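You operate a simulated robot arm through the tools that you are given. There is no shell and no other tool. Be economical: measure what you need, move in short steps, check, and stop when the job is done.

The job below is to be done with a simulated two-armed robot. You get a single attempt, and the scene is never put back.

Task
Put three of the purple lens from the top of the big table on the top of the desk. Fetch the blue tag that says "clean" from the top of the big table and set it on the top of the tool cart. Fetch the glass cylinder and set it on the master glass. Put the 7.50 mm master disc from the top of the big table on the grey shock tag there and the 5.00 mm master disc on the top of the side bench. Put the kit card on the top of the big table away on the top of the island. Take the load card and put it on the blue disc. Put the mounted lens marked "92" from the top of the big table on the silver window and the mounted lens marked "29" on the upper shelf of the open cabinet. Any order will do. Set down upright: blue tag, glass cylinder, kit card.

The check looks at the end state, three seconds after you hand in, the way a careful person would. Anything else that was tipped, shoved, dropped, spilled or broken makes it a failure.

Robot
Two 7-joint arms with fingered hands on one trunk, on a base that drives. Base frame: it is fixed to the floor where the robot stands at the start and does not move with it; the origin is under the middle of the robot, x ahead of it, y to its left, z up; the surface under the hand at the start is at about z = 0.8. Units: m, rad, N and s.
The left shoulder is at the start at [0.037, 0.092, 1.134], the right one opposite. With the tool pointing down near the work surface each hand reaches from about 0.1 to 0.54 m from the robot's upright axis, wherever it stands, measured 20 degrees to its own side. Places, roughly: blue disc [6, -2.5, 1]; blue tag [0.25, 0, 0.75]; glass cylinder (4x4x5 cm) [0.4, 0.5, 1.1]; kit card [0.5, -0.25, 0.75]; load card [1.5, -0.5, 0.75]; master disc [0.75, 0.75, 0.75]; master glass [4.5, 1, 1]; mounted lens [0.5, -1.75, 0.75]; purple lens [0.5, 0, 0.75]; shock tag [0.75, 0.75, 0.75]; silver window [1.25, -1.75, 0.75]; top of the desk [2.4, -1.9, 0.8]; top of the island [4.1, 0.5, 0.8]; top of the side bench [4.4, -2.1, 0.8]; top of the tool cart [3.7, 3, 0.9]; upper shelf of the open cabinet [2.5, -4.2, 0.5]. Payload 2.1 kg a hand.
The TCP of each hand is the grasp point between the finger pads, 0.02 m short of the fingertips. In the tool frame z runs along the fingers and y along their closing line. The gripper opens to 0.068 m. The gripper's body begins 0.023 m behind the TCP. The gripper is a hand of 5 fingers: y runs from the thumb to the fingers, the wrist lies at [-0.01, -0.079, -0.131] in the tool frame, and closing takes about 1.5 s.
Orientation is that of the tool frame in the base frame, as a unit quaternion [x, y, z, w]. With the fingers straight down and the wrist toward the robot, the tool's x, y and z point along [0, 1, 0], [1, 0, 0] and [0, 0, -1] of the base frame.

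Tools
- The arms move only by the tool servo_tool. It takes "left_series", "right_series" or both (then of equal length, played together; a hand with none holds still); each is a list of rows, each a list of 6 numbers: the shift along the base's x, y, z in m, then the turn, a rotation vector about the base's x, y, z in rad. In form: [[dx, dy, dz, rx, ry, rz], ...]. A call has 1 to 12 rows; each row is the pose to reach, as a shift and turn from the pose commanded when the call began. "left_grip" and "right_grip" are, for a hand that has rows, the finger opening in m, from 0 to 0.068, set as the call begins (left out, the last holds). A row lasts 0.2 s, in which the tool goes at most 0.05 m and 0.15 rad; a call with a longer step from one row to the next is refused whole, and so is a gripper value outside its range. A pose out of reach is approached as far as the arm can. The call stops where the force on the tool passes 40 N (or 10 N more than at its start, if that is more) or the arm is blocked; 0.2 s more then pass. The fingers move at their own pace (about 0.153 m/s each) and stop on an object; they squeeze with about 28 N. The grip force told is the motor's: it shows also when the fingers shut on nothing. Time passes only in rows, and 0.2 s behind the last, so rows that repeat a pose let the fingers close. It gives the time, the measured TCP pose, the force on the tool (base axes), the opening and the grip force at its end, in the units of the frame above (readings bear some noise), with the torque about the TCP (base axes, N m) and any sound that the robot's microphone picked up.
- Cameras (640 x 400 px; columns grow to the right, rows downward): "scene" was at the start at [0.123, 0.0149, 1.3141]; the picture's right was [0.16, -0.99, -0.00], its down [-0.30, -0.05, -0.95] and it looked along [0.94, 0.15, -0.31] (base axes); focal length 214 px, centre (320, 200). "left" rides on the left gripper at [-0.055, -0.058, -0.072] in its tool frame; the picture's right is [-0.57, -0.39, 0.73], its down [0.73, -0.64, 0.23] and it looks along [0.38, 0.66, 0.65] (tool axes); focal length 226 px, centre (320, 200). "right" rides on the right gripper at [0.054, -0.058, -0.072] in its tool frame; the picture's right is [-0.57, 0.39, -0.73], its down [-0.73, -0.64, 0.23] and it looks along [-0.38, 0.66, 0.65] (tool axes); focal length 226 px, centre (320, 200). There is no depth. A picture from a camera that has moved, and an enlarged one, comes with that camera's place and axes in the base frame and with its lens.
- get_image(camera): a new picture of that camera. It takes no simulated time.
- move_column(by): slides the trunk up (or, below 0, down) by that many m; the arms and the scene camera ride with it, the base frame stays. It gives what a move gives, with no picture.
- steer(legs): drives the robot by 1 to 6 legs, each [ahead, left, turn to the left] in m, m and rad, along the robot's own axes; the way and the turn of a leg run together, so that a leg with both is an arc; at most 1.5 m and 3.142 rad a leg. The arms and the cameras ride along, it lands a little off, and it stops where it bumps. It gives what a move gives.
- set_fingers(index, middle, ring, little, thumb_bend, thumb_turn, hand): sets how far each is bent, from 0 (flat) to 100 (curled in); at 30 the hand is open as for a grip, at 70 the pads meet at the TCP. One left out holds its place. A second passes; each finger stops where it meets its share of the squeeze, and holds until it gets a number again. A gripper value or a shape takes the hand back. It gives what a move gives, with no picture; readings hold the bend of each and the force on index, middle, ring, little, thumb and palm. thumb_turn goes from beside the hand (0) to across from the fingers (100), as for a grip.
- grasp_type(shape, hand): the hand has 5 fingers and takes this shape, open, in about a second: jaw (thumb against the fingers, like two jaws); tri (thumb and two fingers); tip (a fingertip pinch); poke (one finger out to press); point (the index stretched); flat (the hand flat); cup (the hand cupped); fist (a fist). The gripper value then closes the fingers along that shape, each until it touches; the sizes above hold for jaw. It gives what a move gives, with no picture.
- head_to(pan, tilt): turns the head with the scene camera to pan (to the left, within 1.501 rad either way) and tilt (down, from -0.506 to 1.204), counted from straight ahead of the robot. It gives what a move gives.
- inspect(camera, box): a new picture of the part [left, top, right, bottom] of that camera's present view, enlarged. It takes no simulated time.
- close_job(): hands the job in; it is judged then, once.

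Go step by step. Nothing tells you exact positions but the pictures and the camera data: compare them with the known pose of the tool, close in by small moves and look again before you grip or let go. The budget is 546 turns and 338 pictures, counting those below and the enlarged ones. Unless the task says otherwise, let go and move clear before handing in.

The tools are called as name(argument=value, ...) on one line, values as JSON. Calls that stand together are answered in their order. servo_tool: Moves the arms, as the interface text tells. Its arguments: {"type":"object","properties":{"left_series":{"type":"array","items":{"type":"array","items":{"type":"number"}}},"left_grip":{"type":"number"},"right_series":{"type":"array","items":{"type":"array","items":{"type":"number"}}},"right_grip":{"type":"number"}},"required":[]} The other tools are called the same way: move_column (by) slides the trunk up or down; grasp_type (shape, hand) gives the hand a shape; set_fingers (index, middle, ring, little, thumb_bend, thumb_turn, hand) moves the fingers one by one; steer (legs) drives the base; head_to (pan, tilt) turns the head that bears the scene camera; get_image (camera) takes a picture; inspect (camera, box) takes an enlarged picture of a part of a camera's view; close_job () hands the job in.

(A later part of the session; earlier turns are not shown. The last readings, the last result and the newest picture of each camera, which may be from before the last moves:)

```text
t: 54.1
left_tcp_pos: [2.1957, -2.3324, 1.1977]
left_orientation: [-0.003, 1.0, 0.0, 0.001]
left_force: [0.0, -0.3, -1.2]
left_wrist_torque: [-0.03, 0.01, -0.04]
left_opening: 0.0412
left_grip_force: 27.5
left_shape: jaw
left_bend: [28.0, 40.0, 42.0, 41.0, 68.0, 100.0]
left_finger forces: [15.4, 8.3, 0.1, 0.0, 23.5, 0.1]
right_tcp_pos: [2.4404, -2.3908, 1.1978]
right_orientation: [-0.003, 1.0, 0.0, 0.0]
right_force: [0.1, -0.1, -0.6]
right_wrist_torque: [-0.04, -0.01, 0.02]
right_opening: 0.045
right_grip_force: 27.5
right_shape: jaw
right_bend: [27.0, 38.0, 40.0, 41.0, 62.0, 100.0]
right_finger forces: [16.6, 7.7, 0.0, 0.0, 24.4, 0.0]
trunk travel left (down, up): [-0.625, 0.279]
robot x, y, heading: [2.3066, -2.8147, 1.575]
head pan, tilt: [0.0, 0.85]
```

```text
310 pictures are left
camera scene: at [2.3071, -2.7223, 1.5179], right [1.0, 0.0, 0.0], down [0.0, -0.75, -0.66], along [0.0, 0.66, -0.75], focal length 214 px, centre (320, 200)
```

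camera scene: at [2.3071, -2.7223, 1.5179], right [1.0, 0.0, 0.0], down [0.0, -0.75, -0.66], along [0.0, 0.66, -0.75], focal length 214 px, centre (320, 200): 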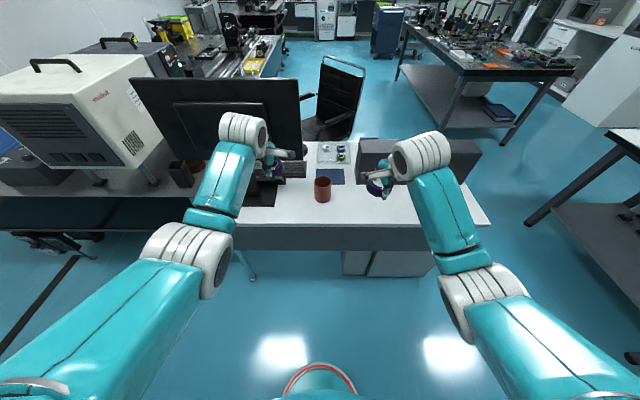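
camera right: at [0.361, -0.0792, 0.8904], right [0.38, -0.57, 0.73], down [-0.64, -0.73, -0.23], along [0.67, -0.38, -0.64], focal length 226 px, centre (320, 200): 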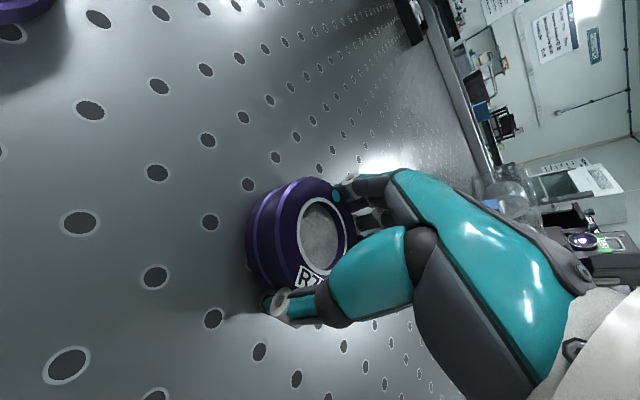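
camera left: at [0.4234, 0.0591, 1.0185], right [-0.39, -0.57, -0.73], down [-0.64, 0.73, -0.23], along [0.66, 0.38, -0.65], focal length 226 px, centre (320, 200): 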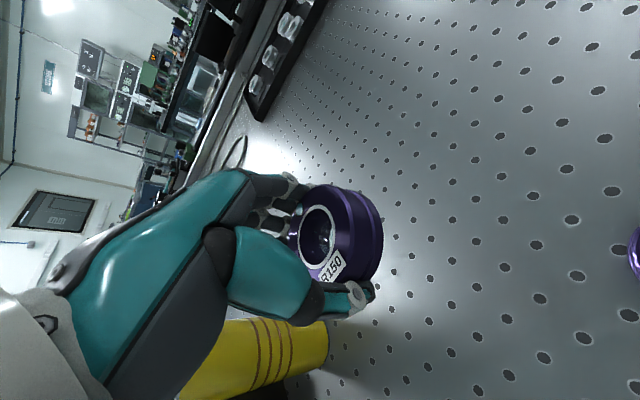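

Free strip in front of the grey box at x≈2.45–2.9, y≈−2.12. I move in and lower the trunk.

steer(legs=[[0.2, -0.26, 0]])

move_column(by=-0.22)

get_image(camera="scene")

get_image(camera="left")

get_image(camera="right")

```text
t: 56.3
left_tcp_pos: [2.4535, -2.1323, 1.197]
left_orientation: [-0.003, 1.0, 0.001, -0.001]
left_force: [-0.1, -0.1, -0.6]
left_wrist_torque: [0.03, 0.0, -0.01]
left_opening: 0.0413
left_grip_force: 28.0
left_shape: jaw
left_bend: [28.0, 40.0, 42.0, 41.0, 68.0, 100.0]
left_finger forces: [15.4, 8.2, 0.1, 0.0, 23.4, 0.0]
right_tcp_pos: [2.6998, -2.1917, 1.1972]
right_orientation: [-0.003, 1.0, 0.001, 0.0]
right_force: [-0.3, 1.0, -0.3]
right_wrist_torque: [-0.02, -0.02, -0.02]
right_opening: 0.0452
right_grip_force: 27.8
right_shape: jaw
right_bend: [27.0, 38.0, 40.0, 41.0, 62.0, 100.0]
right_finger forces: [16.6, 7.7, 0.0, 0.1, 24.3, 0.1]
trunk travel left (down, up): [-0.625, 0.279]
robot x, y, heading: [2.5689, -2.6175, 1.574]
head pan, tilt: [0.0, 0.85]
```

```text
t: 58.6
left_tcp_pos: [2.4541, -2.1324, 0.9773]
left_orientation: [-0.002, 1.0, 0.001, 0.0]
left_force: [0.6, 0.6, -0.4]
left_wrist_torque: [-0.02, 0.01, -0.01]
left_opening: 0.0414
left_grip_force: 28.2
left_shape: jaw
left_bend: [28.0, 40.0, 42.0, 41.0, 68.0, 100.0]
left_finger forces: [15.4, 8.1, 0.0, 0.0, 23.4, 0.0]
right_tcp_pos: [2.6991, -2.191, 0.9764]
right_orientation: [-0.002, 1.0, 0.0, 0.001]
right_force: [-0.1, 0.6, -1.3]
right_wrist_torque: [0.0, -0.03, -0.03]
right_opening: 0.0452
right_grip_force: 28.2
right_shape: jaw
right_bend: [27.0, 38.0, 40.0, 41.0, 62.0, 100.0]
right_finger forces: [16.6, 7.7, 0.1, 0.0, 24.3, 0.0]
trunk travel left (down, up): [-0.405, 0.499]
robot x, y, heading: [2.5655, -2.6142, 1.576]
head pan, tilt: [0.0, 0.85]
```

```text
309 pictures are left
camera scene: at [2.566, -2.507, 1.2971], right [1.0, 0.0, 0.0], down [0.0, -0.75, -0.66], along [0.0, 0.66, -0.75], focal length 214 px, centre (320, 200)
```

scene: 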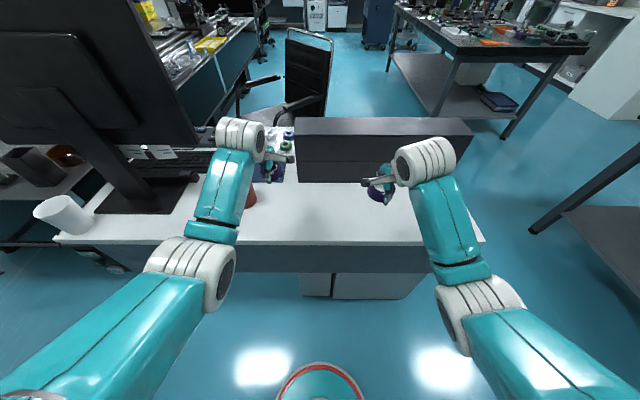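

```text
308 pictures are left
camera left: at [2.5083, -2.1908, 1.0487], right [0.57, -0.38, -0.73], down [-0.73, -0.64, -0.23], along [-0.38, 0.66, -0.65], focal length 226 px, centre (320, 200)
```

left: 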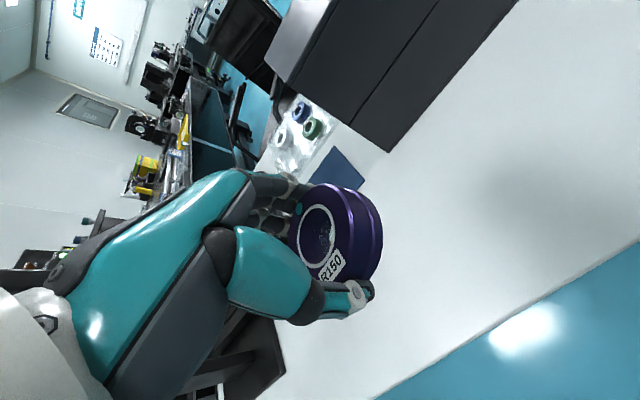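

```text
307 pictures are left
camera right: at [2.6446, -2.2509, 1.0486], right [0.56, 0.39, 0.73], down [0.74, -0.64, -0.23], along [0.37, 0.67, -0.65], focal length 226 px, centre (320, 200)
```

right: 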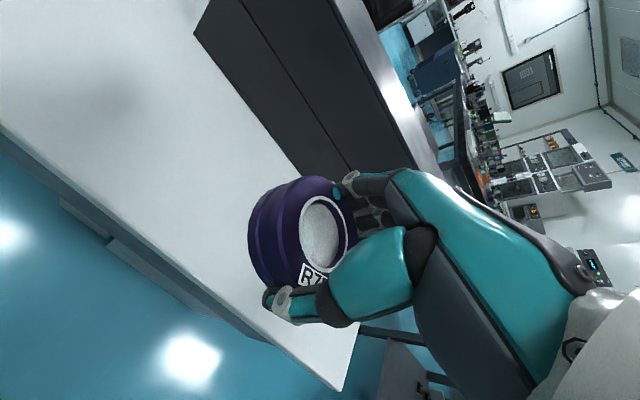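

Clear under both. I bring the right hand 5 cm further in and descend to near the desk.

servo_tool(left_series=[[0, 0, -0.03, 0, 0, 0], [0, 0, -0.06, 0, 0, 0], [0, 0, -0.09, 0, 0, 0], [0, 0, -0.12, 0, 0, 0], [0, 0, -0.147, 0, 0, 0]], right_series=[[0, 0.02, -0.03, 0, 0, 0], [0, 0.04, -0.06, 0, 0, 0], [0, 0.055, -0.09, 0, 0, 0], [0, 0.055, -0.12, 0, 0, 0], [0, 0.055, -0.147, 0, 0, 0]])

get_image(camera="left")

get_image(camera="scene")

```text
t: 59.8
left_tcp_pos: [2.4542, -2.1318, 0.8295]
left_orientation: [-0.003, 1.0, 0.001, 0.0]
left_force: [0.3, 0.0, -0.6]
left_wrist_torque: [-0.02, 0.03, 0.01]
left_opening: 0.0408
left_grip_force: 27.6
left_shape: jaw
left_bend: [28.0, 40.0, 42.0, 41.0, 68.0, 100.0]
left_finger forces: [15.5, 8.2, 0.1, 0.0, 23.5, 0.0]
right_tcp_pos: [2.6983, -2.1357, 0.8298]
right_orientation: [-0.003, 1.0, 0.001, 0.001]
right_force: [-0.5, -0.1, -1.6]
right_wrist_torque: [-0.01, 0.01, -0.03]
right_opening: 0.0451
right_grip_force: 27.4
right_shape: jaw
right_bend: [27.0, 38.0, 40.0, 41.0, 63.0, 100.0]
right_finger forces: [16.6, 7.6, 0.0, 0.1, 24.1, 0.0]
trunk travel left (down, up): [-0.405, 0.499]
robot x, y, heading: [2.569, -2.612, 1.577]
head pan, tilt: [0.0, 0.85]
```

```text
306 pictures are left
camera left: at [2.5085, -2.1907, 0.9017], right [0.57, -0.38, -0.73], down [-0.73, -0.64, -0.23], along [-0.38, 0.66, -0.64], focal length 226 px, centre (320, 200)
```

left: 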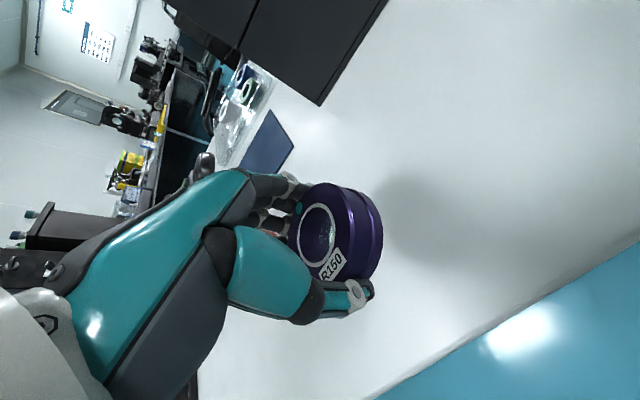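

```text
305 pictures are left
camera scene: at [2.5661, -2.5069, 1.2971], right [1.0, 0.0, 0.0], down [0.0, -0.75, -0.66], along [0.0, 0.66, -0.75], focal length 214 px, centre (320, 200)
```

scene: 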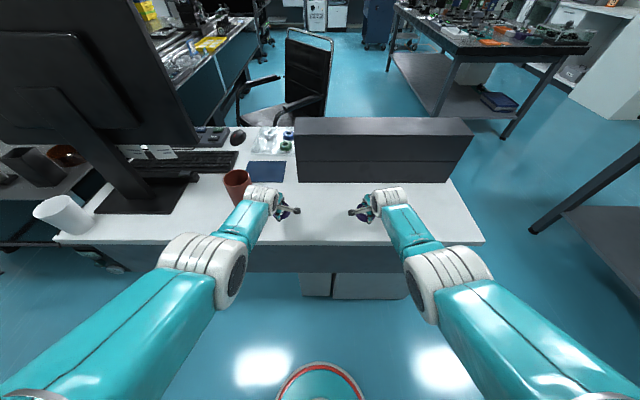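

Still a gap; I descend slowly until contact.

servo_tool(left_series=[[0, 0, -0.005, 0, 0, 0], [0, 0, -0.01, 0, 0, 0], [0, 0, -0.014, 0, 0, 0], [0, 0, -0.017, 0, 0, 0], [0, 0, -0.02, 0, 0, 0], [0, 0, -0.02, 0, 0, 0]], right_series=[[0, 0, -0.005, 0, 0, 0], [0, 0, -0.01, 0, 0, 0], [0, 0, -0.014, 0, 0, 0], [0, 0, -0.017, 0, 0, 0], [0, 0, -0.02, 0, 0, 0], [0, 0, -0.02, 0, 0, 0]])

get_image(camera="left")

```text
t: 61.2
left_tcp_pos: [2.4514, -2.1423, 0.8152]
left_orientation: [-0.002, 1.0, 0.001, 0.0]
left_force: [0.2, -0.1, -0.7]
left_wrist_torque: [-0.02, 0.01, -0.03]
left_opening: 0.0412
left_grip_force: 27.3
left_shape: jaw
left_bend: [28.0, 40.0, 42.0, 41.0, 68.0, 100.0]
left_finger forces: [15.4, 8.2, 0.1, 0.1, 23.4, 0.1]
left hand out of reach, approached as far as the arm can: row 2, 3, 4, 5, 6
right_tcp_pos: [2.6991, -2.14, 0.8111]
right_orientation: [-0.002, 1.0, 0.0, 0.0]
right_force: [0.4, 0.6, -0.4]
right_wrist_torque: [0.02, -0.01, -0.01]
right_opening: 0.0452
right_grip_force: 28.1
right_shape: jaw
right_bend: [27.0, 38.0, 40.0, 41.0, 63.0, 100.0]
right_finger forces: [16.3, 7.5, 0.0, 0.0, 23.9, 0.1]
right hand out of reach, approached as far as the arm can: row 5, 6
trunk travel left (down, up): [-0.405, 0.499]
robot x, y, heading: [2.5708, -2.6154, 1.578]
head pan, tilt: [0.0, 0.85]
```

```text
304 pictures are left
camera left: at [2.5078, -2.1997, 0.8868], right [0.57, -0.38, -0.73], down [-0.73, -0.64, -0.23], along [-0.38, 0.66, -0.65], focal length 226 px, centre (320, 200)
```

left: 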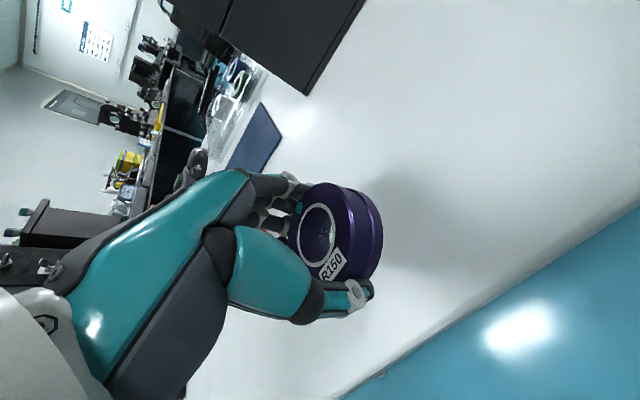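

Arms are at their lower reach; I lower with the trunk instead, in small steps.

move_column(by=-0.015)

move_column(by=-0.01)

get_image(camera="left")

```text
t: 61.9
left_tcp_pos: [2.4528, -2.1426, 0.8001]
left_orientation: [-0.003, 1.0, 0.001, 0.0]
left_force: [-0.1, -0.2, -0.4]
left_wrist_torque: [-0.02, 0.0, -0.02]
left_opening: 0.0413
left_grip_force: 28.2
left_shape: jaw
left_bend: [28.0, 40.0, 42.0, 41.0, 68.0, 100.0]
left_finger forces: [15.5, 8.2, 0.0, 0.1, 23.5, 0.0]
right_tcp_pos: [2.6993, -2.1405, 0.797]
right_orientation: [-0.002, 1.0, -0.001, 0.0]
right_force: [-0.3, -0.4, -1.0]
right_wrist_torque: [0.0, -0.02, 0.0]
right_opening: 0.045
right_grip_force: 27.7
right_shape: jaw
right_bend: [27.0, 38.0, 40.0, 41.0, 63.0, 100.0]
right_finger forces: [16.4, 7.6, 0.1, 0.0, 24.1, 0.0]
trunk travel left (down, up): [-0.39, 0.514]
robot x, y, heading: [2.5699, -2.6137, 1.578]
head pan, tilt: [0.0, 0.85]
```

```text
t: 62.4
left_tcp_pos: [2.4519, -2.1401, 0.7897]
left_orientation: [-0.002, 1.0, -0.001, 0.0]
left_force: [-0.4, 0.2, -0.5]
left_wrist_torque: [0.03, 0.01, 0.03]
left_opening: 0.041
left_grip_force: 27.9
left_shape: jaw
left_bend: [28.0, 40.0, 42.0, 41.0, 68.0, 100.0]
left_finger forces: [15.5, 8.2, 0.0, 0.0, 23.6, 0.2]
right_tcp_pos: [2.6981, -2.1402, 0.7872]
right_orientation: [-0.002, 1.0, 0.0, 0.0]
right_force: [0.1, -0.3, -1.1]
right_wrist_torque: [0.01, -0.01, -0.01]
right_opening: 0.045
right_grip_force: 28.0
right_shape: jaw
right_bend: [27.0, 38.0, 40.0, 41.0, 63.0, 100.0]
right_finger forces: [16.5, 7.6, 0.0, 0.0, 24.0, 0.0]
trunk travel left (down, up): [-0.38, 0.524]
robot x, y, heading: [2.5669, -2.6151, 1.574]
head pan, tilt: [0.0, 0.85]
```

```text
303 pictures are left
camera left: at [2.5077, -2.1983, 0.8612], right [0.57, -0.38, -0.73], down [-0.73, -0.64, -0.23], along [-0.38, 0.66, -0.65], focal length 226 px, centre (320, 200)
```

left: 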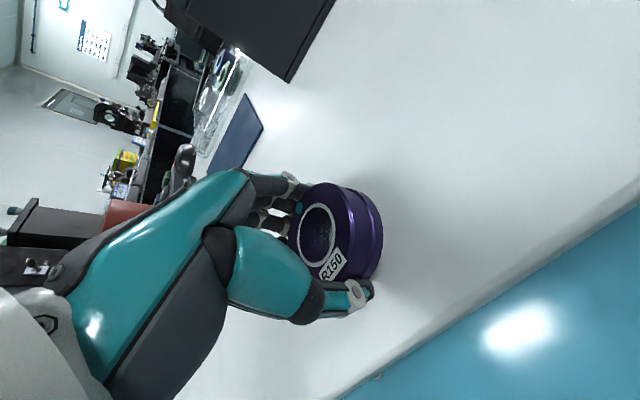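

move_column(by=-0.01)

move_column(by=-0.008)

get_image(camera="left")

get_image(camera="right")

```text
t: 63.0
left_tcp_pos: [2.4527, -2.1416, 0.7814]
left_orientation: [-0.002, 1.0, 0.001, 0.0]
left_force: [0.0, 1.1, 0.3]
left_wrist_torque: [0.0, -0.01, 0.02]
left_opening: 0.0412
left_grip_force: 28.2
left_shape: jaw
left_bend: [28.0, 40.0, 42.0, 41.0, 68.0, 100.0]
left_finger forces: [15.6, 8.1, 0.1, 0.0, 23.7, 0.0]
right_tcp_pos: [2.698, -2.1379, 0.7795]
right_orientation: [-0.002, 1.0, 0.004, 0.001]
right_force: [0.4, 0.1, 29.2]
right_wrist_torque: [-0.47, -0.06, -0.07]
right_opening: 0.0445
right_grip_force: 27.9
right_shape: jaw
right_bend: [27.0, 38.0, 40.0, 41.0, 63.0, 100.0]
right_finger forces: [17.6, 12.3, 0.2, 0.0, 45.1, 0.0]
trunk travel left (down, up): [-0.37, 0.534]
robot x, y, heading: [2.5692, -2.6147, 1.577]
head pan, tilt: [0.0, 0.85]
```

```text
t: 63.3
left_tcp_pos: [2.4527, -2.1398, 0.7794]
left_orientation: [-0.003, 1.0, 0.001, 0.001]
left_force: [0.8, -0.9, 7.6]
left_wrist_torque: [-0.11, 0.01, 0.02]
left_opening: 0.0411
left_grip_force: 28.3
left_shape: jaw
left_bend: [28.0, 40.0, 42.0, 41.0, 68.0, 100.0]
left_finger forces: [14.6, 11.2, 0.1, 0.1, 28.3, 0.0]
right_tcp_pos: [2.6983, -2.1378, 0.7802]
right_orientation: [-0.003, 1.0, 0.006, 0.0]
right_force: [-0.9, -2.6, 12.0]
right_wrist_torque: [-0.32, 0.0, -0.01]
right_opening: 0.0445
right_grip_force: 27.8
right_shape: jaw
right_bend: [27.0, 39.0, 40.0, 41.0, 63.0, 100.0]
right_finger forces: [14.5, 10.1, 0.0, 0.0, 32.6, 0.0]
trunk travel left (down, up): [-0.369, 0.535]
robot x, y, heading: [2.5708, -2.6137, 1.58]
head pan, tilt: [0.0, 0.85]
stopped: the force on the tool passed its limit at 46 N (the readings are from after the stop); the commanded pose is now the measured one
```

```text
302 pictures are left
camera left: at [2.5076, -2.1983, 0.8514], right [0.57, -0.38, -0.73], down [-0.73, -0.64, -0.23], along [-0.38, 0.66, -0.64], focal length 226 px, centre (320, 200)
```

left: 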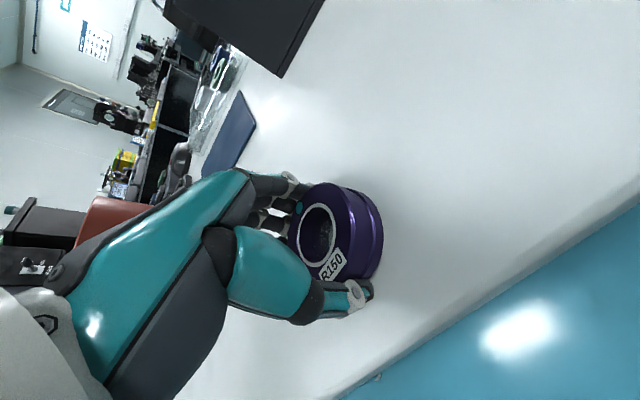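

```text
301 pictures are left
camera right: at [2.6431, -2.198, 0.8501], right [0.56, 0.38, 0.73], down [0.74, -0.63, -0.24], along [0.37, 0.67, -0.64], focal length 226 px, centre (320, 200)
```

right: 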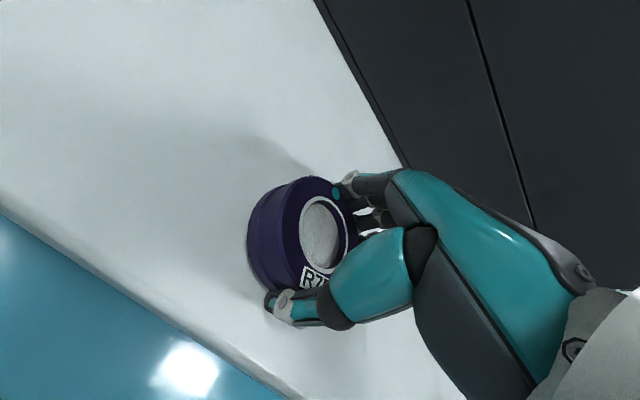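

Both lenses touch the desk. I open both hands and rise with the trunk.

servo_tool(left_series=[[0, 0, 0.001, 0, 0, 0], [0, 0, 0.001, 0, 0, 0], [0, 0, 0.001, 0, 0, 0], [0, 0, 0.001, 0, 0, 0], [0, 0, 0.001, 0, 0, 0], [0, 0, 0.001, 0, 0, 0]], right_series=[[0, 0, 0.001, 0, 0, 0], [0, 0, 0.001, 0, 0, 0], [0, 0, 0.001, 0, 0, 0], [0, 0, 0.001, 0, 0, 0], [0, 0, 0.001, 0, 0, 0], [0, 0, 0.001, 0, 0, 0]], left_grip=0.065, right_grip=0.065)

move_column(by=0.2)

get_image(camera="scene")

```text
t: 64.7
left_tcp_pos: [2.4529, -2.1403, 0.78]
left_orientation: [-0.003, 1.0, 0.001, 0.0]
left_force: [0.4, -1.2, 2.3]
left_wrist_torque: [0.1, 0.06, 0.01]
left_opening: 0.064
left_grip_force: 0.0
left_shape: jaw
left_bend: [32.0, 31.0, 30.0, 31.0, 32.0, 98.0]
left_finger forces: [0.1, 2.8, 0.0, 0.0, 0.0, 0.0]
right_tcp_pos: [2.6981, -2.1372, 0.7792]
right_orientation: [-0.004, 1.0, 0.004, 0.0]
right_force: [0.1, -1.1, 6.7]
right_wrist_torque: [0.2, 0.0, -0.01]
right_opening: 0.0628
right_grip_force: 0.0
right_shape: jaw
right_bend: [31.0, 30.0, 30.0, 31.0, 32.0, 98.0]
right_finger forces: [0.3, 6.5, 0.0, 0.1, 0.9, 0.1]
trunk travel left (down, up): [-0.369, 0.535]
robot x, y, heading: [2.5669, -2.6183, 1.579]
head pan, tilt: [0.0, 0.85]
```

```text
t: 66.9
left_tcp_pos: [2.4514, -2.136, 0.9985]
left_orientation: [-0.003, 1.0, 0.021, 0.0]
left_force: [1.0, 0.3, 0.7]
left_wrist_torque: [-0.01, -0.01, 0.01]
left_opening: 0.0648
left_grip_force: 0.0
left_shape: jaw
left_bend: [32.0, 31.0, 30.0, 31.0, 32.0, 98.0]
left_finger forces: [0.1, 0.0, 0.1, 0.1, 0.0, 0.0]
right_tcp_pos: [2.6986, -2.1332, 0.9992]
right_orientation: [-0.004, 1.0, 0.024, 0.0]
right_force: [-0.1, 0.3, -0.2]
right_wrist_torque: [-0.02, 0.01, -0.02]
right_opening: 0.0651
right_grip_force: 0.1
right_shape: jaw
right_bend: [32.0, 31.0, 30.0, 31.0, 32.0, 98.0]
right_finger forces: [0.1, 0.1, 0.0, 0.0, 0.0, 0.1]
trunk travel left (down, up): [-0.569, 0.335]
robot x, y, heading: [2.5706, -2.6118, 1.576]
head pan, tilt: [0.0, 0.85]
```

```text
300 pictures are left
camera scene: at [2.5661, -2.5201, 1.4618], right [1.0, 0.0, 0.0], down [0.0, -0.75, -0.66], along [0.0, 0.66, -0.75], focal length 214 px, centre (320, 200)
```

scene: 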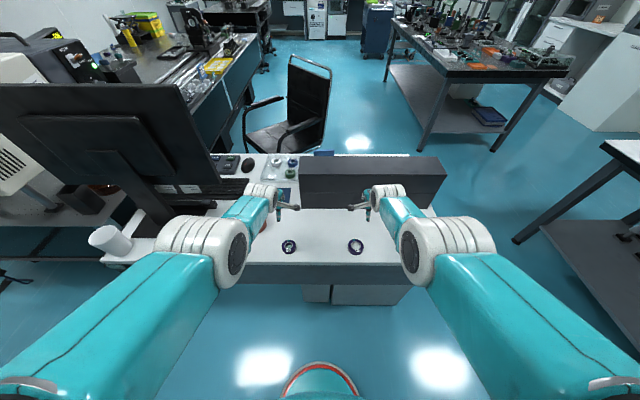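

Both lenses rest on the desk. Now I sidestep to the table's right end to look at the silver window and mounted lenses.

steer(legs=[[-0.25, 0, 0], [0, 1.4, 0]])

head_to(pan=0.0, tilt=0.6)

get_image(camera="scene")

```text
t: 75.3
left_tcp_pos: [1.0524, -2.3983, 0.9997]
left_orientation: [-0.006, 1.0, 0.021, -0.001]
left_force: [-0.2, 0.1, 0.6]
left_wrist_torque: [-0.01, 0.03, 0.02]
left_opening: 0.0646
left_grip_force: 0.2
left_shape: jaw
left_bend: [32.0, 31.0, 30.0, 31.0, 32.0, 98.0]
left_finger forces: [0.0, 0.0, 0.0, 0.0, 0.0, 0.1]
right_tcp_pos: [1.2979, -2.3935, 0.9981]
right_orientation: [-0.008, 1.0, 0.025, -0.001]
right_force: [-0.3, -0.8, -0.3]
right_wrist_torque: [0.0, 0.01, 0.01]
right_opening: 0.0653
right_grip_force: 0.0
right_shape: jaw
right_bend: [32.0, 31.0, 30.0, 31.0, 32.0, 98.0]
right_finger forces: [0.1, 0.1, 0.0, 0.0, 0.0, 0.0]
trunk travel left (down, up): [-0.569, 0.335]
robot x, y, heading: [1.1732, -2.8779, 1.586]
head pan, tilt: [0.0, 0.85]
```

```text
t: 76.1
left_tcp_pos: [1.0519, -2.3985, 0.9992]
left_orientation: [-0.007, 1.0, 0.021, -0.001]
left_force: [0.7, 0.1, 0.4]
left_wrist_torque: [0.03, -0.02, 0.0]
left_opening: 0.0647
left_grip_force: 0.0
left_shape: jaw
left_bend: [32.0, 31.0, 30.0, 31.0, 32.0, 98.0]
left_finger forces: [0.0, 0.0, 0.1, 0.1, 0.0, 0.0]
right_tcp_pos: [1.2982, -2.3945, 0.998]
right_orientation: [-0.007, 1.0, 0.024, 0.0]
right_force: [0.4, -0.1, 0.6]
right_wrist_torque: [-0.03, -0.02, -0.01]
right_opening: 0.0648
right_grip_force: 0.0
right_shape: jaw
right_bend: [32.0, 31.0, 30.0, 31.0, 32.0, 98.0]
right_finger forces: [0.1, 0.0, 0.0, 0.1, 0.0, 0.0]
trunk travel left (down, up): [-0.569, 0.335]
robot x, y, heading: [1.1719, -2.8719, 1.58]
head pan, tilt: [0.0, 0.6]
```

```text
299 pictures are left
camera scene: at [1.1694, -2.7718, 1.4827], right [1.0, 0.01, 0.0], down [0.01, -0.57, -0.82], along [-0.01, 0.82, -0.57], focal length 214 px, centre (320, 200)
```

scene: 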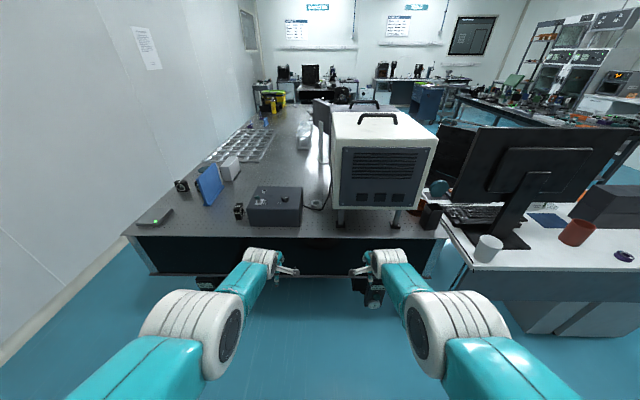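

inspect(camera="scene", box=[120, 100, 340, 250])

inspect(camera="scene", box=[320, 90, 460, 250])

```text
2.67 times, centred on (230, 175) of scene
camera zoom: at [1.1694, -2.7718, 1.4827], right [1.0, 0.01, 0.0], down [0.01, -0.57, -0.82], along [-0.01, 0.82, -0.57], focal length 572 px, centre (560, 267)
```

zoom: 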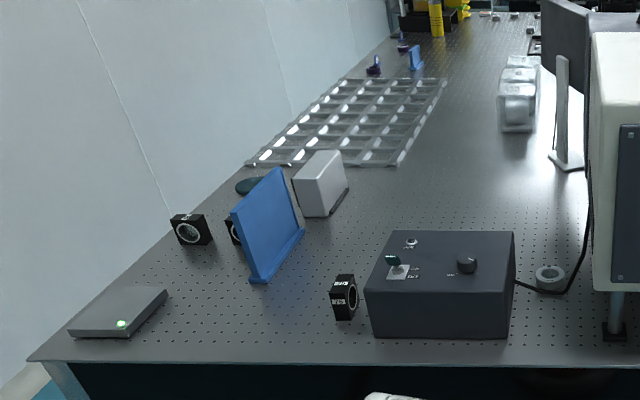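

```text
2.50 times, centred on (390, 170) of scene
camera zoom: at [1.1694, -2.7718, 1.4827], right [1.0, 0.01, 0.0], down [0.01, -0.57, -0.82], along [-0.01, 0.82, -0.57], focal length 536 px, centre (145, 275)
```

zoom: 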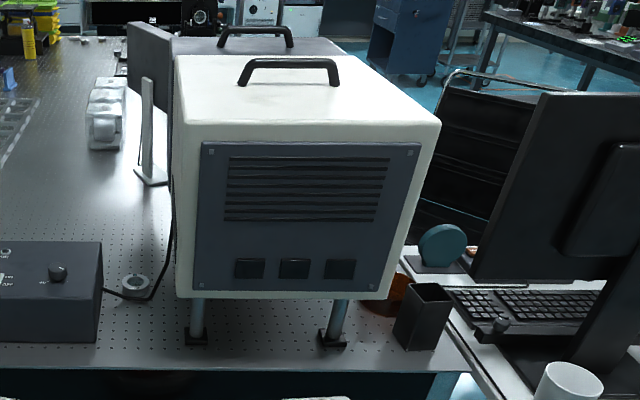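

The silver window appears to be the ring at about (1.15, −1.83). Three mounted lenses: C by the dark box (0.75, −1.92), A/B near (0.33–0.44, −1.67). I move closer for their labels.

steer(legs=[[0.4, 0.35, 0]])

get_image(camera="scene")

inspect(camera="scene", box=[140, 140, 340, 265])

```text
t: 79.2
left_tcp_pos: [0.6922, -2.003, 1.0007]
left_orientation: [-0.008, 1.0, 0.021, 0.001]
left_force: [-0.8, -1.0, -0.6]
left_wrist_torque: [-0.01, -0.02, 0.03]
left_opening: 0.0645
left_grip_force: 0.0
left_shape: jaw
left_bend: [32.0, 31.0, 30.0, 31.0, 32.0, 98.0]
left_finger forces: [0.1, 0.0, 0.0, 0.0, 0.0, 0.0]
right_tcp_pos: [0.9363, -1.9965, 0.9981]
right_orientation: [-0.008, 1.0, 0.025, 0.0]
right_force: [-0.4, -0.5, -0.1]
right_wrist_torque: [0.0, 0.0, 0.0]
right_opening: 0.0648
right_grip_force: 0.1
right_shape: jaw
right_bend: [32.0, 31.0, 30.0, 31.0, 32.0, 98.0]
right_finger forces: [0.0, 0.0, 0.0, 0.0, 0.0, 0.0]
trunk travel left (down, up): [-0.569, 0.335]
robot x, y, heading: [0.8102, -2.4861, 1.583]
head pan, tilt: [0.0, 0.6]
```

```text
296 pictures are left
camera scene: at [0.8091, -2.3763, 1.4827], right [1.0, 0.01, 0.0], down [0.01, -0.57, -0.82], along [-0.01, 0.82, -0.57], focal length 214 px, centre (320, 200)
```

scene: 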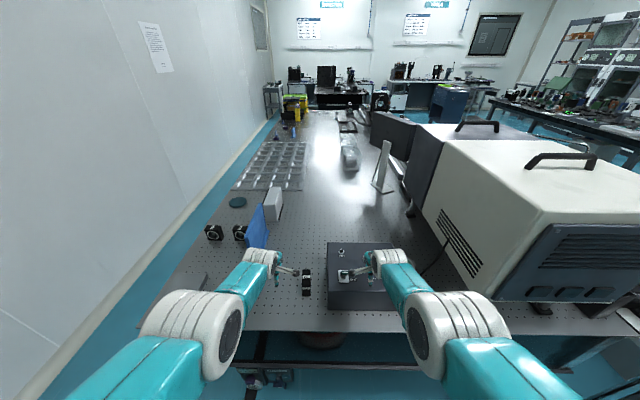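

```text
3.20 times, centred on (240, 202) of scene
camera zoom: at [0.8091, -2.3763, 1.4827], right [1.0, 0.01, 0.0], down [0.01, -0.57, -0.82], along [-0.01, 0.82, -0.57], focal length 686 px, centre (576, 192)
```

zoom: 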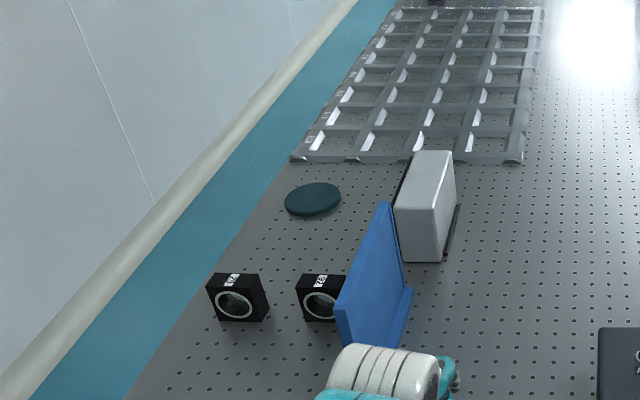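

inspect(camera="scene", box=[200, 220, 256, 255])

inspect(camera="scene", box=[290, 250, 354, 310])

get_image(camera="left")

get_image(camera="right")

```text
11.43 times, centred on (228, 238) of scene
camera zoom: at [0.8091, -2.3763, 1.4827], right [1.0, 0.01, 0.0], down [0.01, -0.57, -0.82], along [-0.01, 0.82, -0.57], focal length 2451 px, centre (1371, -229)
```

zoom: 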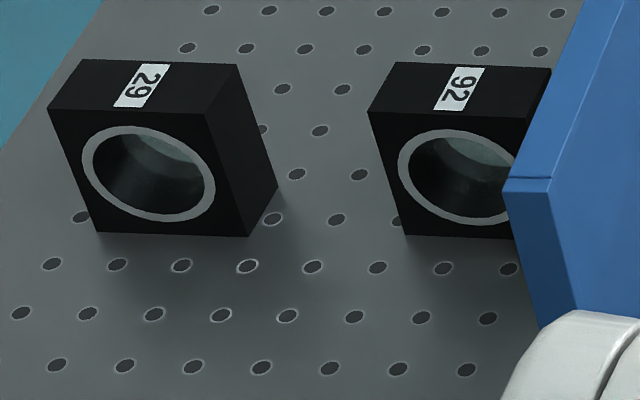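

```text
6.67 times, centred on (322, 280) of scene
camera zoom: at [0.8091, -2.3763, 1.4827], right [1.0, 0.01, 0.0], down [0.01, -0.57, -0.82], along [-0.01, 0.82, -0.57], focal length 1430 px, centre (307, -333)
```

zoom: 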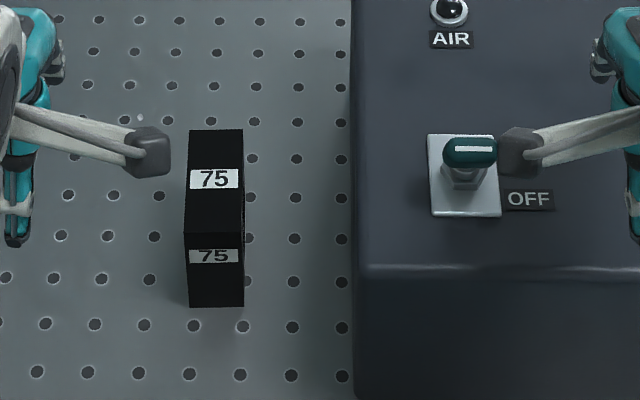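

```text
292 pictures are left
camera left: at [0.7476, -2.0631, 1.0682], right [0.57, -0.35, -0.74], down [-0.72, -0.64, -0.26], along [-0.39, 0.68, -0.62], focal length 226 px, centre (320, 200)
```

left: 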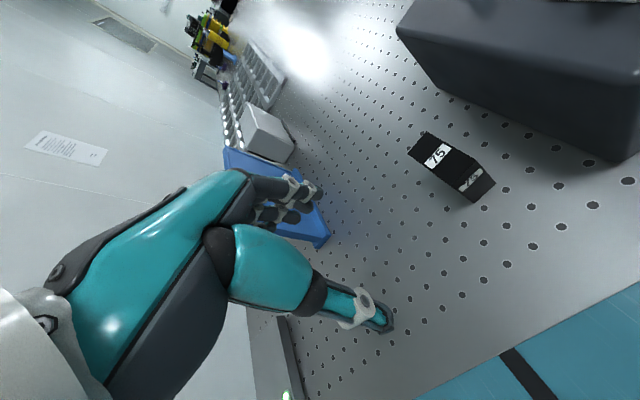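

```text
291 pictures are left
camera right: at [0.8832, -2.0616, 1.0667], right [0.56, 0.36, 0.75], down [0.74, -0.62, -0.26], along [0.37, 0.7, -0.61], focal length 226 px, centre (320, 200)
```

right: 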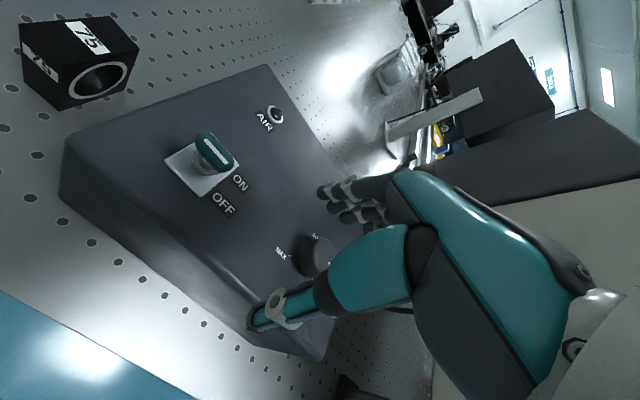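

Labels show A = 29 at (0.33, −1.67) and B = 92 at (0.44, −1.67); C is 75. I go round to the table's front side there.

steer(legs=[[-0.38, 0, 0], [0, 1.18, 0], [0, 0, -1.58], [0, 1.25, 0]])

head_to(pan=0.0, tilt=0.85)

get_image(camera="scene")

```text
t: 96.9
left_tcp_pos: [0.1082, -1.4952, 0.9987]
left_orientation: [0.702, 0.712, 0.015, 0.014]
left_force: [1.0, -0.1, -0.5]
left_wrist_torque: [0.01, 0.01, -0.01]
left_opening: 0.0648
left_grip_force: 0.0
left_shape: jaw
left_bend: [32.0, 31.0, 30.0, 31.0, 32.0, 98.0]
left_finger forces: [0.0, 0.0, 0.1, 0.1, 0.1, 0.0]
right_tcp_pos: [0.1128, -1.7416, 0.9985]
right_orientation: [0.702, 0.712, 0.018, 0.017]
right_force: [0.5, 1.2, -0.2]
right_wrist_torque: [0.01, -0.02, -0.02]
right_opening: 0.065
right_grip_force: 0.2
right_shape: jaw
right_bend: [32.0, 31.0, 30.0, 31.0, 32.0, 98.0]
right_finger forces: [0.0, 0.1, 0.0, 0.0, 0.1, 0.0]
trunk travel left (down, up): [-0.569, 0.335]
robot x, y, heading: [-0.3668, -1.6164, 0.014]
head pan, tilt: [0.0, 0.6]
```

```text
t: 97.7
left_tcp_pos: [0.108, -1.4957, 1.0003]
left_orientation: [0.702, 0.712, 0.014, 0.015]
left_force: [-0.2, -0.3, 0.3]
left_wrist_torque: [0.03, 0.0, 0.0]
left_opening: 0.0646
left_grip_force: 0.0
left_shape: jaw
left_bend: [32.0, 31.0, 30.0, 31.0, 32.0, 98.0]
left_finger forces: [0.0, 0.0, 0.1, 0.0, 0.0, 0.0]
right_tcp_pos: [0.1125, -1.7418, 0.9981]
right_orientation: [0.701, 0.712, 0.017, 0.017]
right_force: [0.9, 0.0, -0.1]
right_wrist_torque: [-0.01, -0.01, 0.01]
right_opening: 0.0648
right_grip_force: 0.0
right_shape: jaw
right_bend: [32.0, 31.0, 30.0, 31.0, 32.0, 98.0]
right_finger forces: [0.0, 0.1, 0.1, 0.1, 0.1, 0.0]
trunk travel left (down, up): [-0.569, 0.335]
robot x, y, heading: [-0.3703, -1.6166, 0.017]
head pan, tilt: [0.0, 0.85]
```

```text
290 pictures are left
camera scene: at [-0.2773, -1.6153, 1.4619], right [0.01, -1.0, 0.0], down [-0.75, -0.01, -0.66], along [0.66, 0.01, -0.75], focal length 214 px, centre (320, 200)
```

scene: 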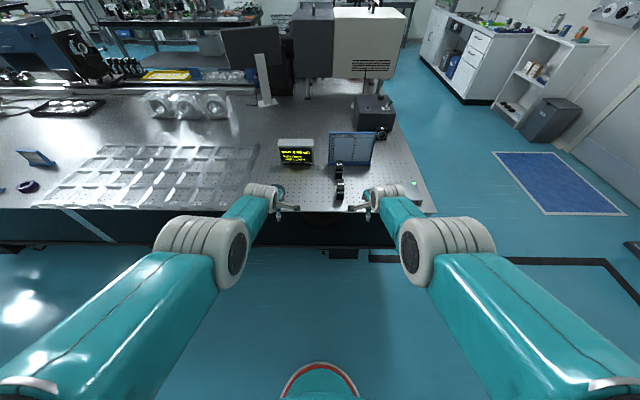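

I raise the trunk a bit for clearance, close in on the table edge, and look from above.

move_column(by=0.1)

steer(legs=[[0.34, -0.2, -0.015]])

get_image(camera="scene")

get_image(camera="left")

```text
t: 99.0
left_tcp_pos: [0.1068, -1.4955, 1.103]
left_orientation: [0.701, 0.712, 0.017, 0.017]
left_force: [1.0, 0.3, 0.3]
left_wrist_torque: [-0.01, 0.0, -0.01]
left_opening: 0.0647
left_grip_force: 0.1
left_shape: jaw
left_bend: [32.0, 31.0, 30.0, 31.0, 32.0, 98.0]
left_finger forces: [0.0, 0.0, 0.1, 0.0, 0.0, 0.0]
right_tcp_pos: [0.1125, -1.7404, 1.1027]
right_orientation: [0.702, 0.712, 0.02, 0.019]
right_force: [0.5, 0.4, 0.2]
right_wrist_torque: [-0.01, 0.01, 0.0]
right_opening: 0.0649
right_grip_force: 0.1
right_shape: jaw
right_bend: [32.0, 31.0, 30.0, 31.0, 32.0, 98.0]
right_finger forces: [0.0, 0.0, 0.0, 0.0, 0.0, 0.0]
trunk travel left (down, up): [-0.669, 0.235]
robot x, y, heading: [-0.3683, -1.6171, 0.012]
head pan, tilt: [0.0, 0.85]
```

```text
t: 101.5
left_tcp_pos: [0.4535, -1.7007, 1.1031]
left_orientation: [0.707, 0.707, 0.017, 0.017]
left_force: [-0.7, -0.2, 0.2]
left_wrist_torque: [0.03, 0.03, 0.01]
left_opening: 0.0646
left_grip_force: 0.1
left_shape: jaw
left_bend: [32.0, 31.0, 30.0, 31.0, 32.0, 98.0]
left_finger forces: [0.0, 0.0, 0.1, 0.0, 0.1, 0.0]
right_tcp_pos: [0.4552, -1.9466, 1.1016]
right_orientation: [0.706, 0.707, 0.02, 0.02]
right_force: [0.3, -0.6, -0.6]
right_wrist_torque: [0.03, 0.01, -0.02]
right_opening: 0.065
right_grip_force: 0.1
right_shape: jaw
right_bend: [32.0, 31.0, 30.0, 31.0, 32.0, 98.0]
right_finger forces: [0.0, 0.0, 0.0, 0.0, 0.0, 0.0]
trunk travel left (down, up): [-0.669, 0.235]
robot x, y, heading: [-0.0287, -1.8153, 0.003]
head pan, tilt: [0.0, 0.85]
```

```text
289 pictures are left
camera scene: at [0.0638, -1.8149, 1.5619], right [0.0, -1.0, 0.0], down [-0.75, 0.0, -0.66], along [0.66, 0.0, -0.75], focal length 214 px, centre (320, 200)
```

scene: 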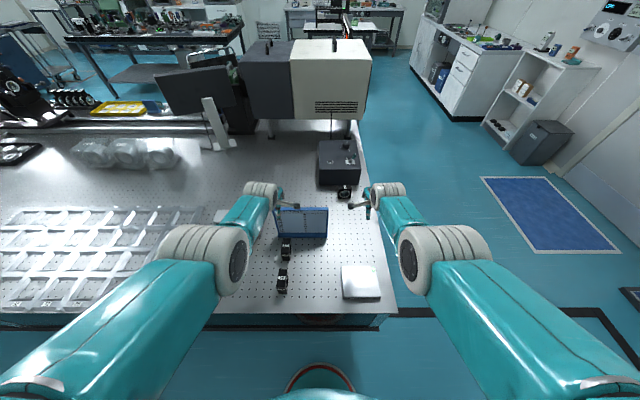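

```text
288 pictures are left
camera left: at [0.3925, -1.7551, 1.1717], right [-0.35, -0.57, -0.75], down [-0.63, 0.73, -0.26], along [0.69, 0.38, -0.61], focal length 226 px, centre (320, 200)
```

left: 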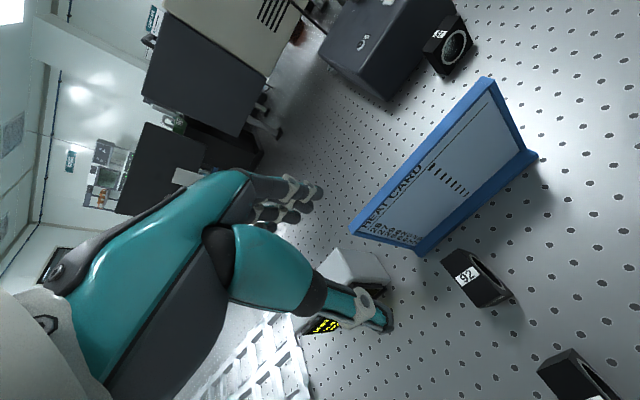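

inspect(camera="scene", box=[250, 225, 330, 305])

```text
5.00 times, centred on (290, 265) of scene
camera zoom: at [0.0638, -1.8149, 1.5619], right [0.0, -1.0, 0.0], down [-0.75, 0.0, -0.66], along [0.66, 0.0, -0.75], focal length 1072 px, centre (470, -125)
```

zoom: 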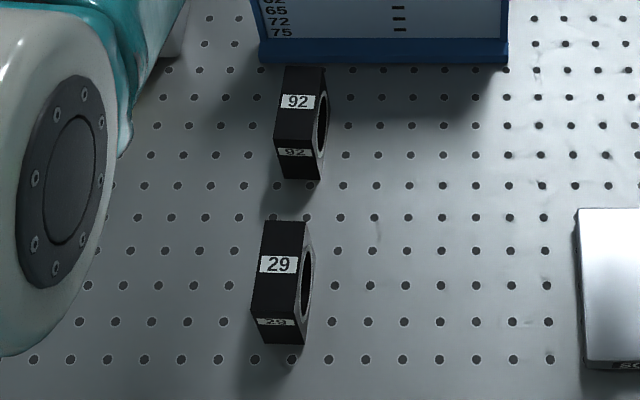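

Labels confirmed: 29 at (0.338, −1.689), 92 at (0.458, −1.690); both are 3 cm thick along y. I turn the left hand 90° (palm inward) above 92.

servo_tool(left_series=[[-0.001, 0.001, 0, 0.0035, 0.0035, -0.143], [-0.003, 0.002, 0, 0.007, 0.007, -0.286], [-0.005, 0.003, 0, 0.0105, 0.0105, -0.429], [-0.007, 0.004, 0, 0.014, 0.014, -0.572], [-0.009, 0.005, 0, 0.0175, 0.0175, -0.715], [-0.011, 0.006, 0, 0.021, 0.021, -0.858], [-0.012, 0.007, 0, 0.0245, 0.0245, -1.0], [-0.013, 0.008, 0, 0.028, 0.028, -1.143], [-0.014, 0.009, 0, 0.0315, 0.0315, -1.286], [-0.015, 0.01, 0, 0.035, 0.035, -1.429], [-0.015, 0.011, 0, 0.038, 0.038, -1.57]], left_grip=0.068)

get_image(camera="left")

get_image(camera="scene")

```text
t: 103.9
left_tcp_pos: [0.3656, -1.686, 1.136]
left_orientation: [1.0, -0.001, 0.0, 0.001]
left_force: [0.2, -1.3, 0.7]
left_wrist_torque: [0.01, 0.0, 0.01]
left_opening: 0.0678
left_grip_force: 0.0
left_shape: jaw
left_bend: [30.0, 30.0, 30.0, 30.0, 30.0, 98.0]
left_finger forces: [0.0, 0.1, 0.0, 0.0, 0.0, 0.0]
left hand out of reach, approached as far as the arm can: row 3, 4, 5, 6, 7, 8, 9, 10, 11
right_tcp_pos: [0.455, -1.9477, 1.1026]
right_orientation: [0.706, 0.707, 0.02, 0.02]
right_force: [-0.1, -1.3, 0.2]
right_wrist_torque: [-0.01, 0.01, -0.02]
right_opening: 0.0649
right_grip_force: 0.1
right_shape: jaw
right_bend: [32.0, 31.0, 30.0, 31.0, 32.0, 98.0]
right_finger forces: [0.0, 0.0, 0.0, 0.0, 0.0, 0.0]
trunk travel left (down, up): [-0.669, 0.235]
robot x, y, heading: [-0.0255, -1.8117, 0.001]
head pan, tilt: [0.0, 0.85]
```

```text
286 pictures are left
camera left: at [0.3112, -1.6262, 1.2071], right [-0.57, 0.39, -0.73], down [0.73, 0.64, -0.23], along [0.38, -0.67, -0.64], focal length 226 px, centre (320, 200)
```

left: 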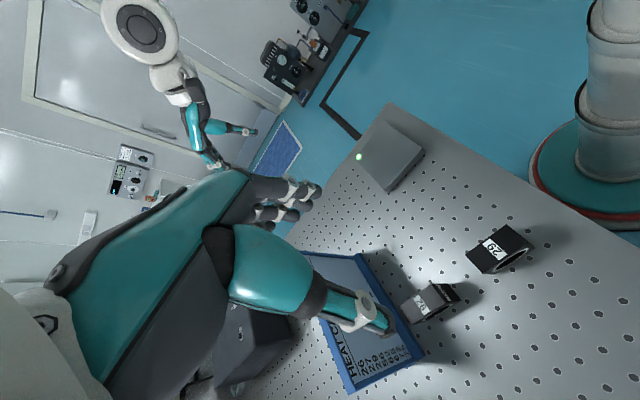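

```text
285 pictures are left
camera scene: at [0.0627, -1.8145, 1.562], right [0.0, -1.0, 0.0], down [-0.75, 0.0, -0.66], along [0.66, 0.0, -0.75], focal length 214 px, centre (320, 200)
```

scene: 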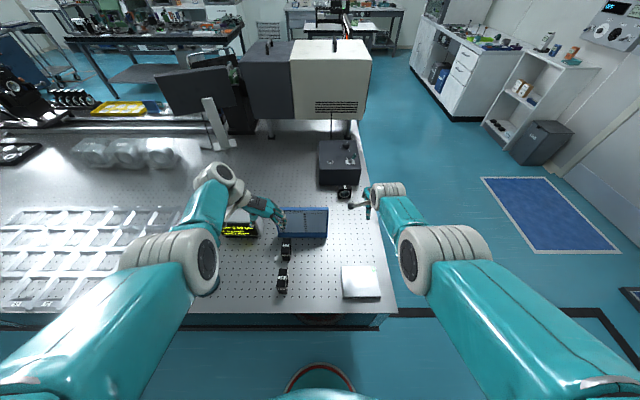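

With the palm turned, reach is shorter; I drive 6 cm closer.

steer(legs=[[0.06, 0, 0]])

servo_tool(left_series=[[0, 0, -0.02, 0, 0, 0], [0, 0, -0.04, 0, 0, 0], [0, 0, -0.08, 0, 0, 0]])

get_image(camera="left")

```text
t: 104.8
left_tcp_pos: [0.4269, -1.6859, 1.1338]
left_orientation: [1.0, -0.001, -0.001, 0.001]
left_force: [0.9, 0.6, -0.2]
left_wrist_torque: [-0.03, -0.01, 0.01]
left_opening: 0.0677
left_grip_force: 0.1
left_shape: jaw
left_bend: [30.0, 30.0, 30.0, 30.0, 30.0, 98.0]
left_finger forces: [0.0, 0.0, 0.1, 0.0, 0.1, 0.0]
right_tcp_pos: [0.5165, -1.9462, 1.1028]
right_orientation: [0.707, 0.707, 0.02, 0.02]
right_force: [0.6, 0.7, 0.0]
right_wrist_torque: [-0.01, -0.01, 0.04]
right_opening: 0.065
right_grip_force: 0.1
right_shape: jaw
right_bend: [32.0, 31.0, 30.0, 31.0, 32.0, 98.0]
right_finger forces: [0.0, 0.0, 0.0, 0.1, 0.1, 0.0]
trunk travel left (down, up): [-0.669, 0.235]
robot x, y, heading: [0.0298, -1.8109, 0.001]
head pan, tilt: [0.0, 0.85]
```

```text
t: 105.6
left_tcp_pos: [0.407, -1.6865, 1.0836]
left_orientation: [1.0, 0.0, 0.0, 0.001]
left_force: [0.9, 0.2, 0.5]
left_wrist_torque: [0.0, 0.01, 0.04]
left_opening: 0.0676
left_grip_force: 0.2
left_shape: jaw
left_bend: [30.0, 30.0, 30.0, 30.0, 30.0, 98.0]
left_finger forces: [0.1, 0.0, 0.0, 0.0, 0.0, 0.0]
left hand out of reach, approached as far as the arm can: row 2, 3
right_tcp_pos: [0.5149, -1.9469, 1.1022]
right_orientation: [0.708, 0.706, 0.019, 0.02]
right_force: [-0.4, -0.1, -0.3]
right_wrist_torque: [0.01, -0.01, -0.01]
right_opening: 0.0652
right_grip_force: 0.2
right_shape: jaw
right_bend: [32.0, 31.0, 30.0, 31.0, 32.0, 98.0]
right_finger forces: [0.1, 0.0, 0.0, 0.0, 0.0, 0.0]
trunk travel left (down, up): [-0.669, 0.235]
robot x, y, heading: [0.0365, -1.8153, 0.003]
head pan, tilt: [0.0, 0.85]
```

```text
284 pictures are left
camera left: at [0.3525, -1.6285, 1.1552], right [-0.57, 0.39, -0.73], down [0.73, 0.64, -0.23], along [0.38, -0.66, -0.65], focal length 226 px, centre (320, 200)
```

left: 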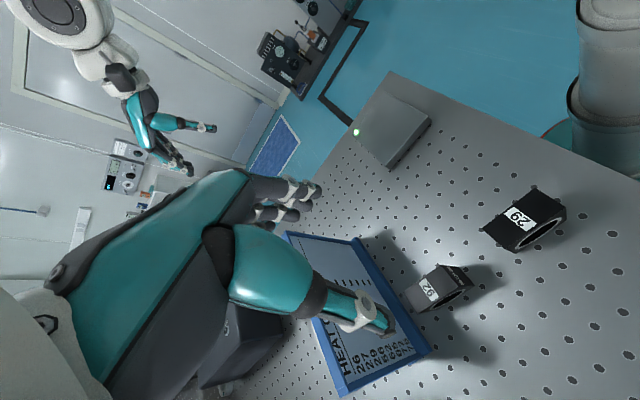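

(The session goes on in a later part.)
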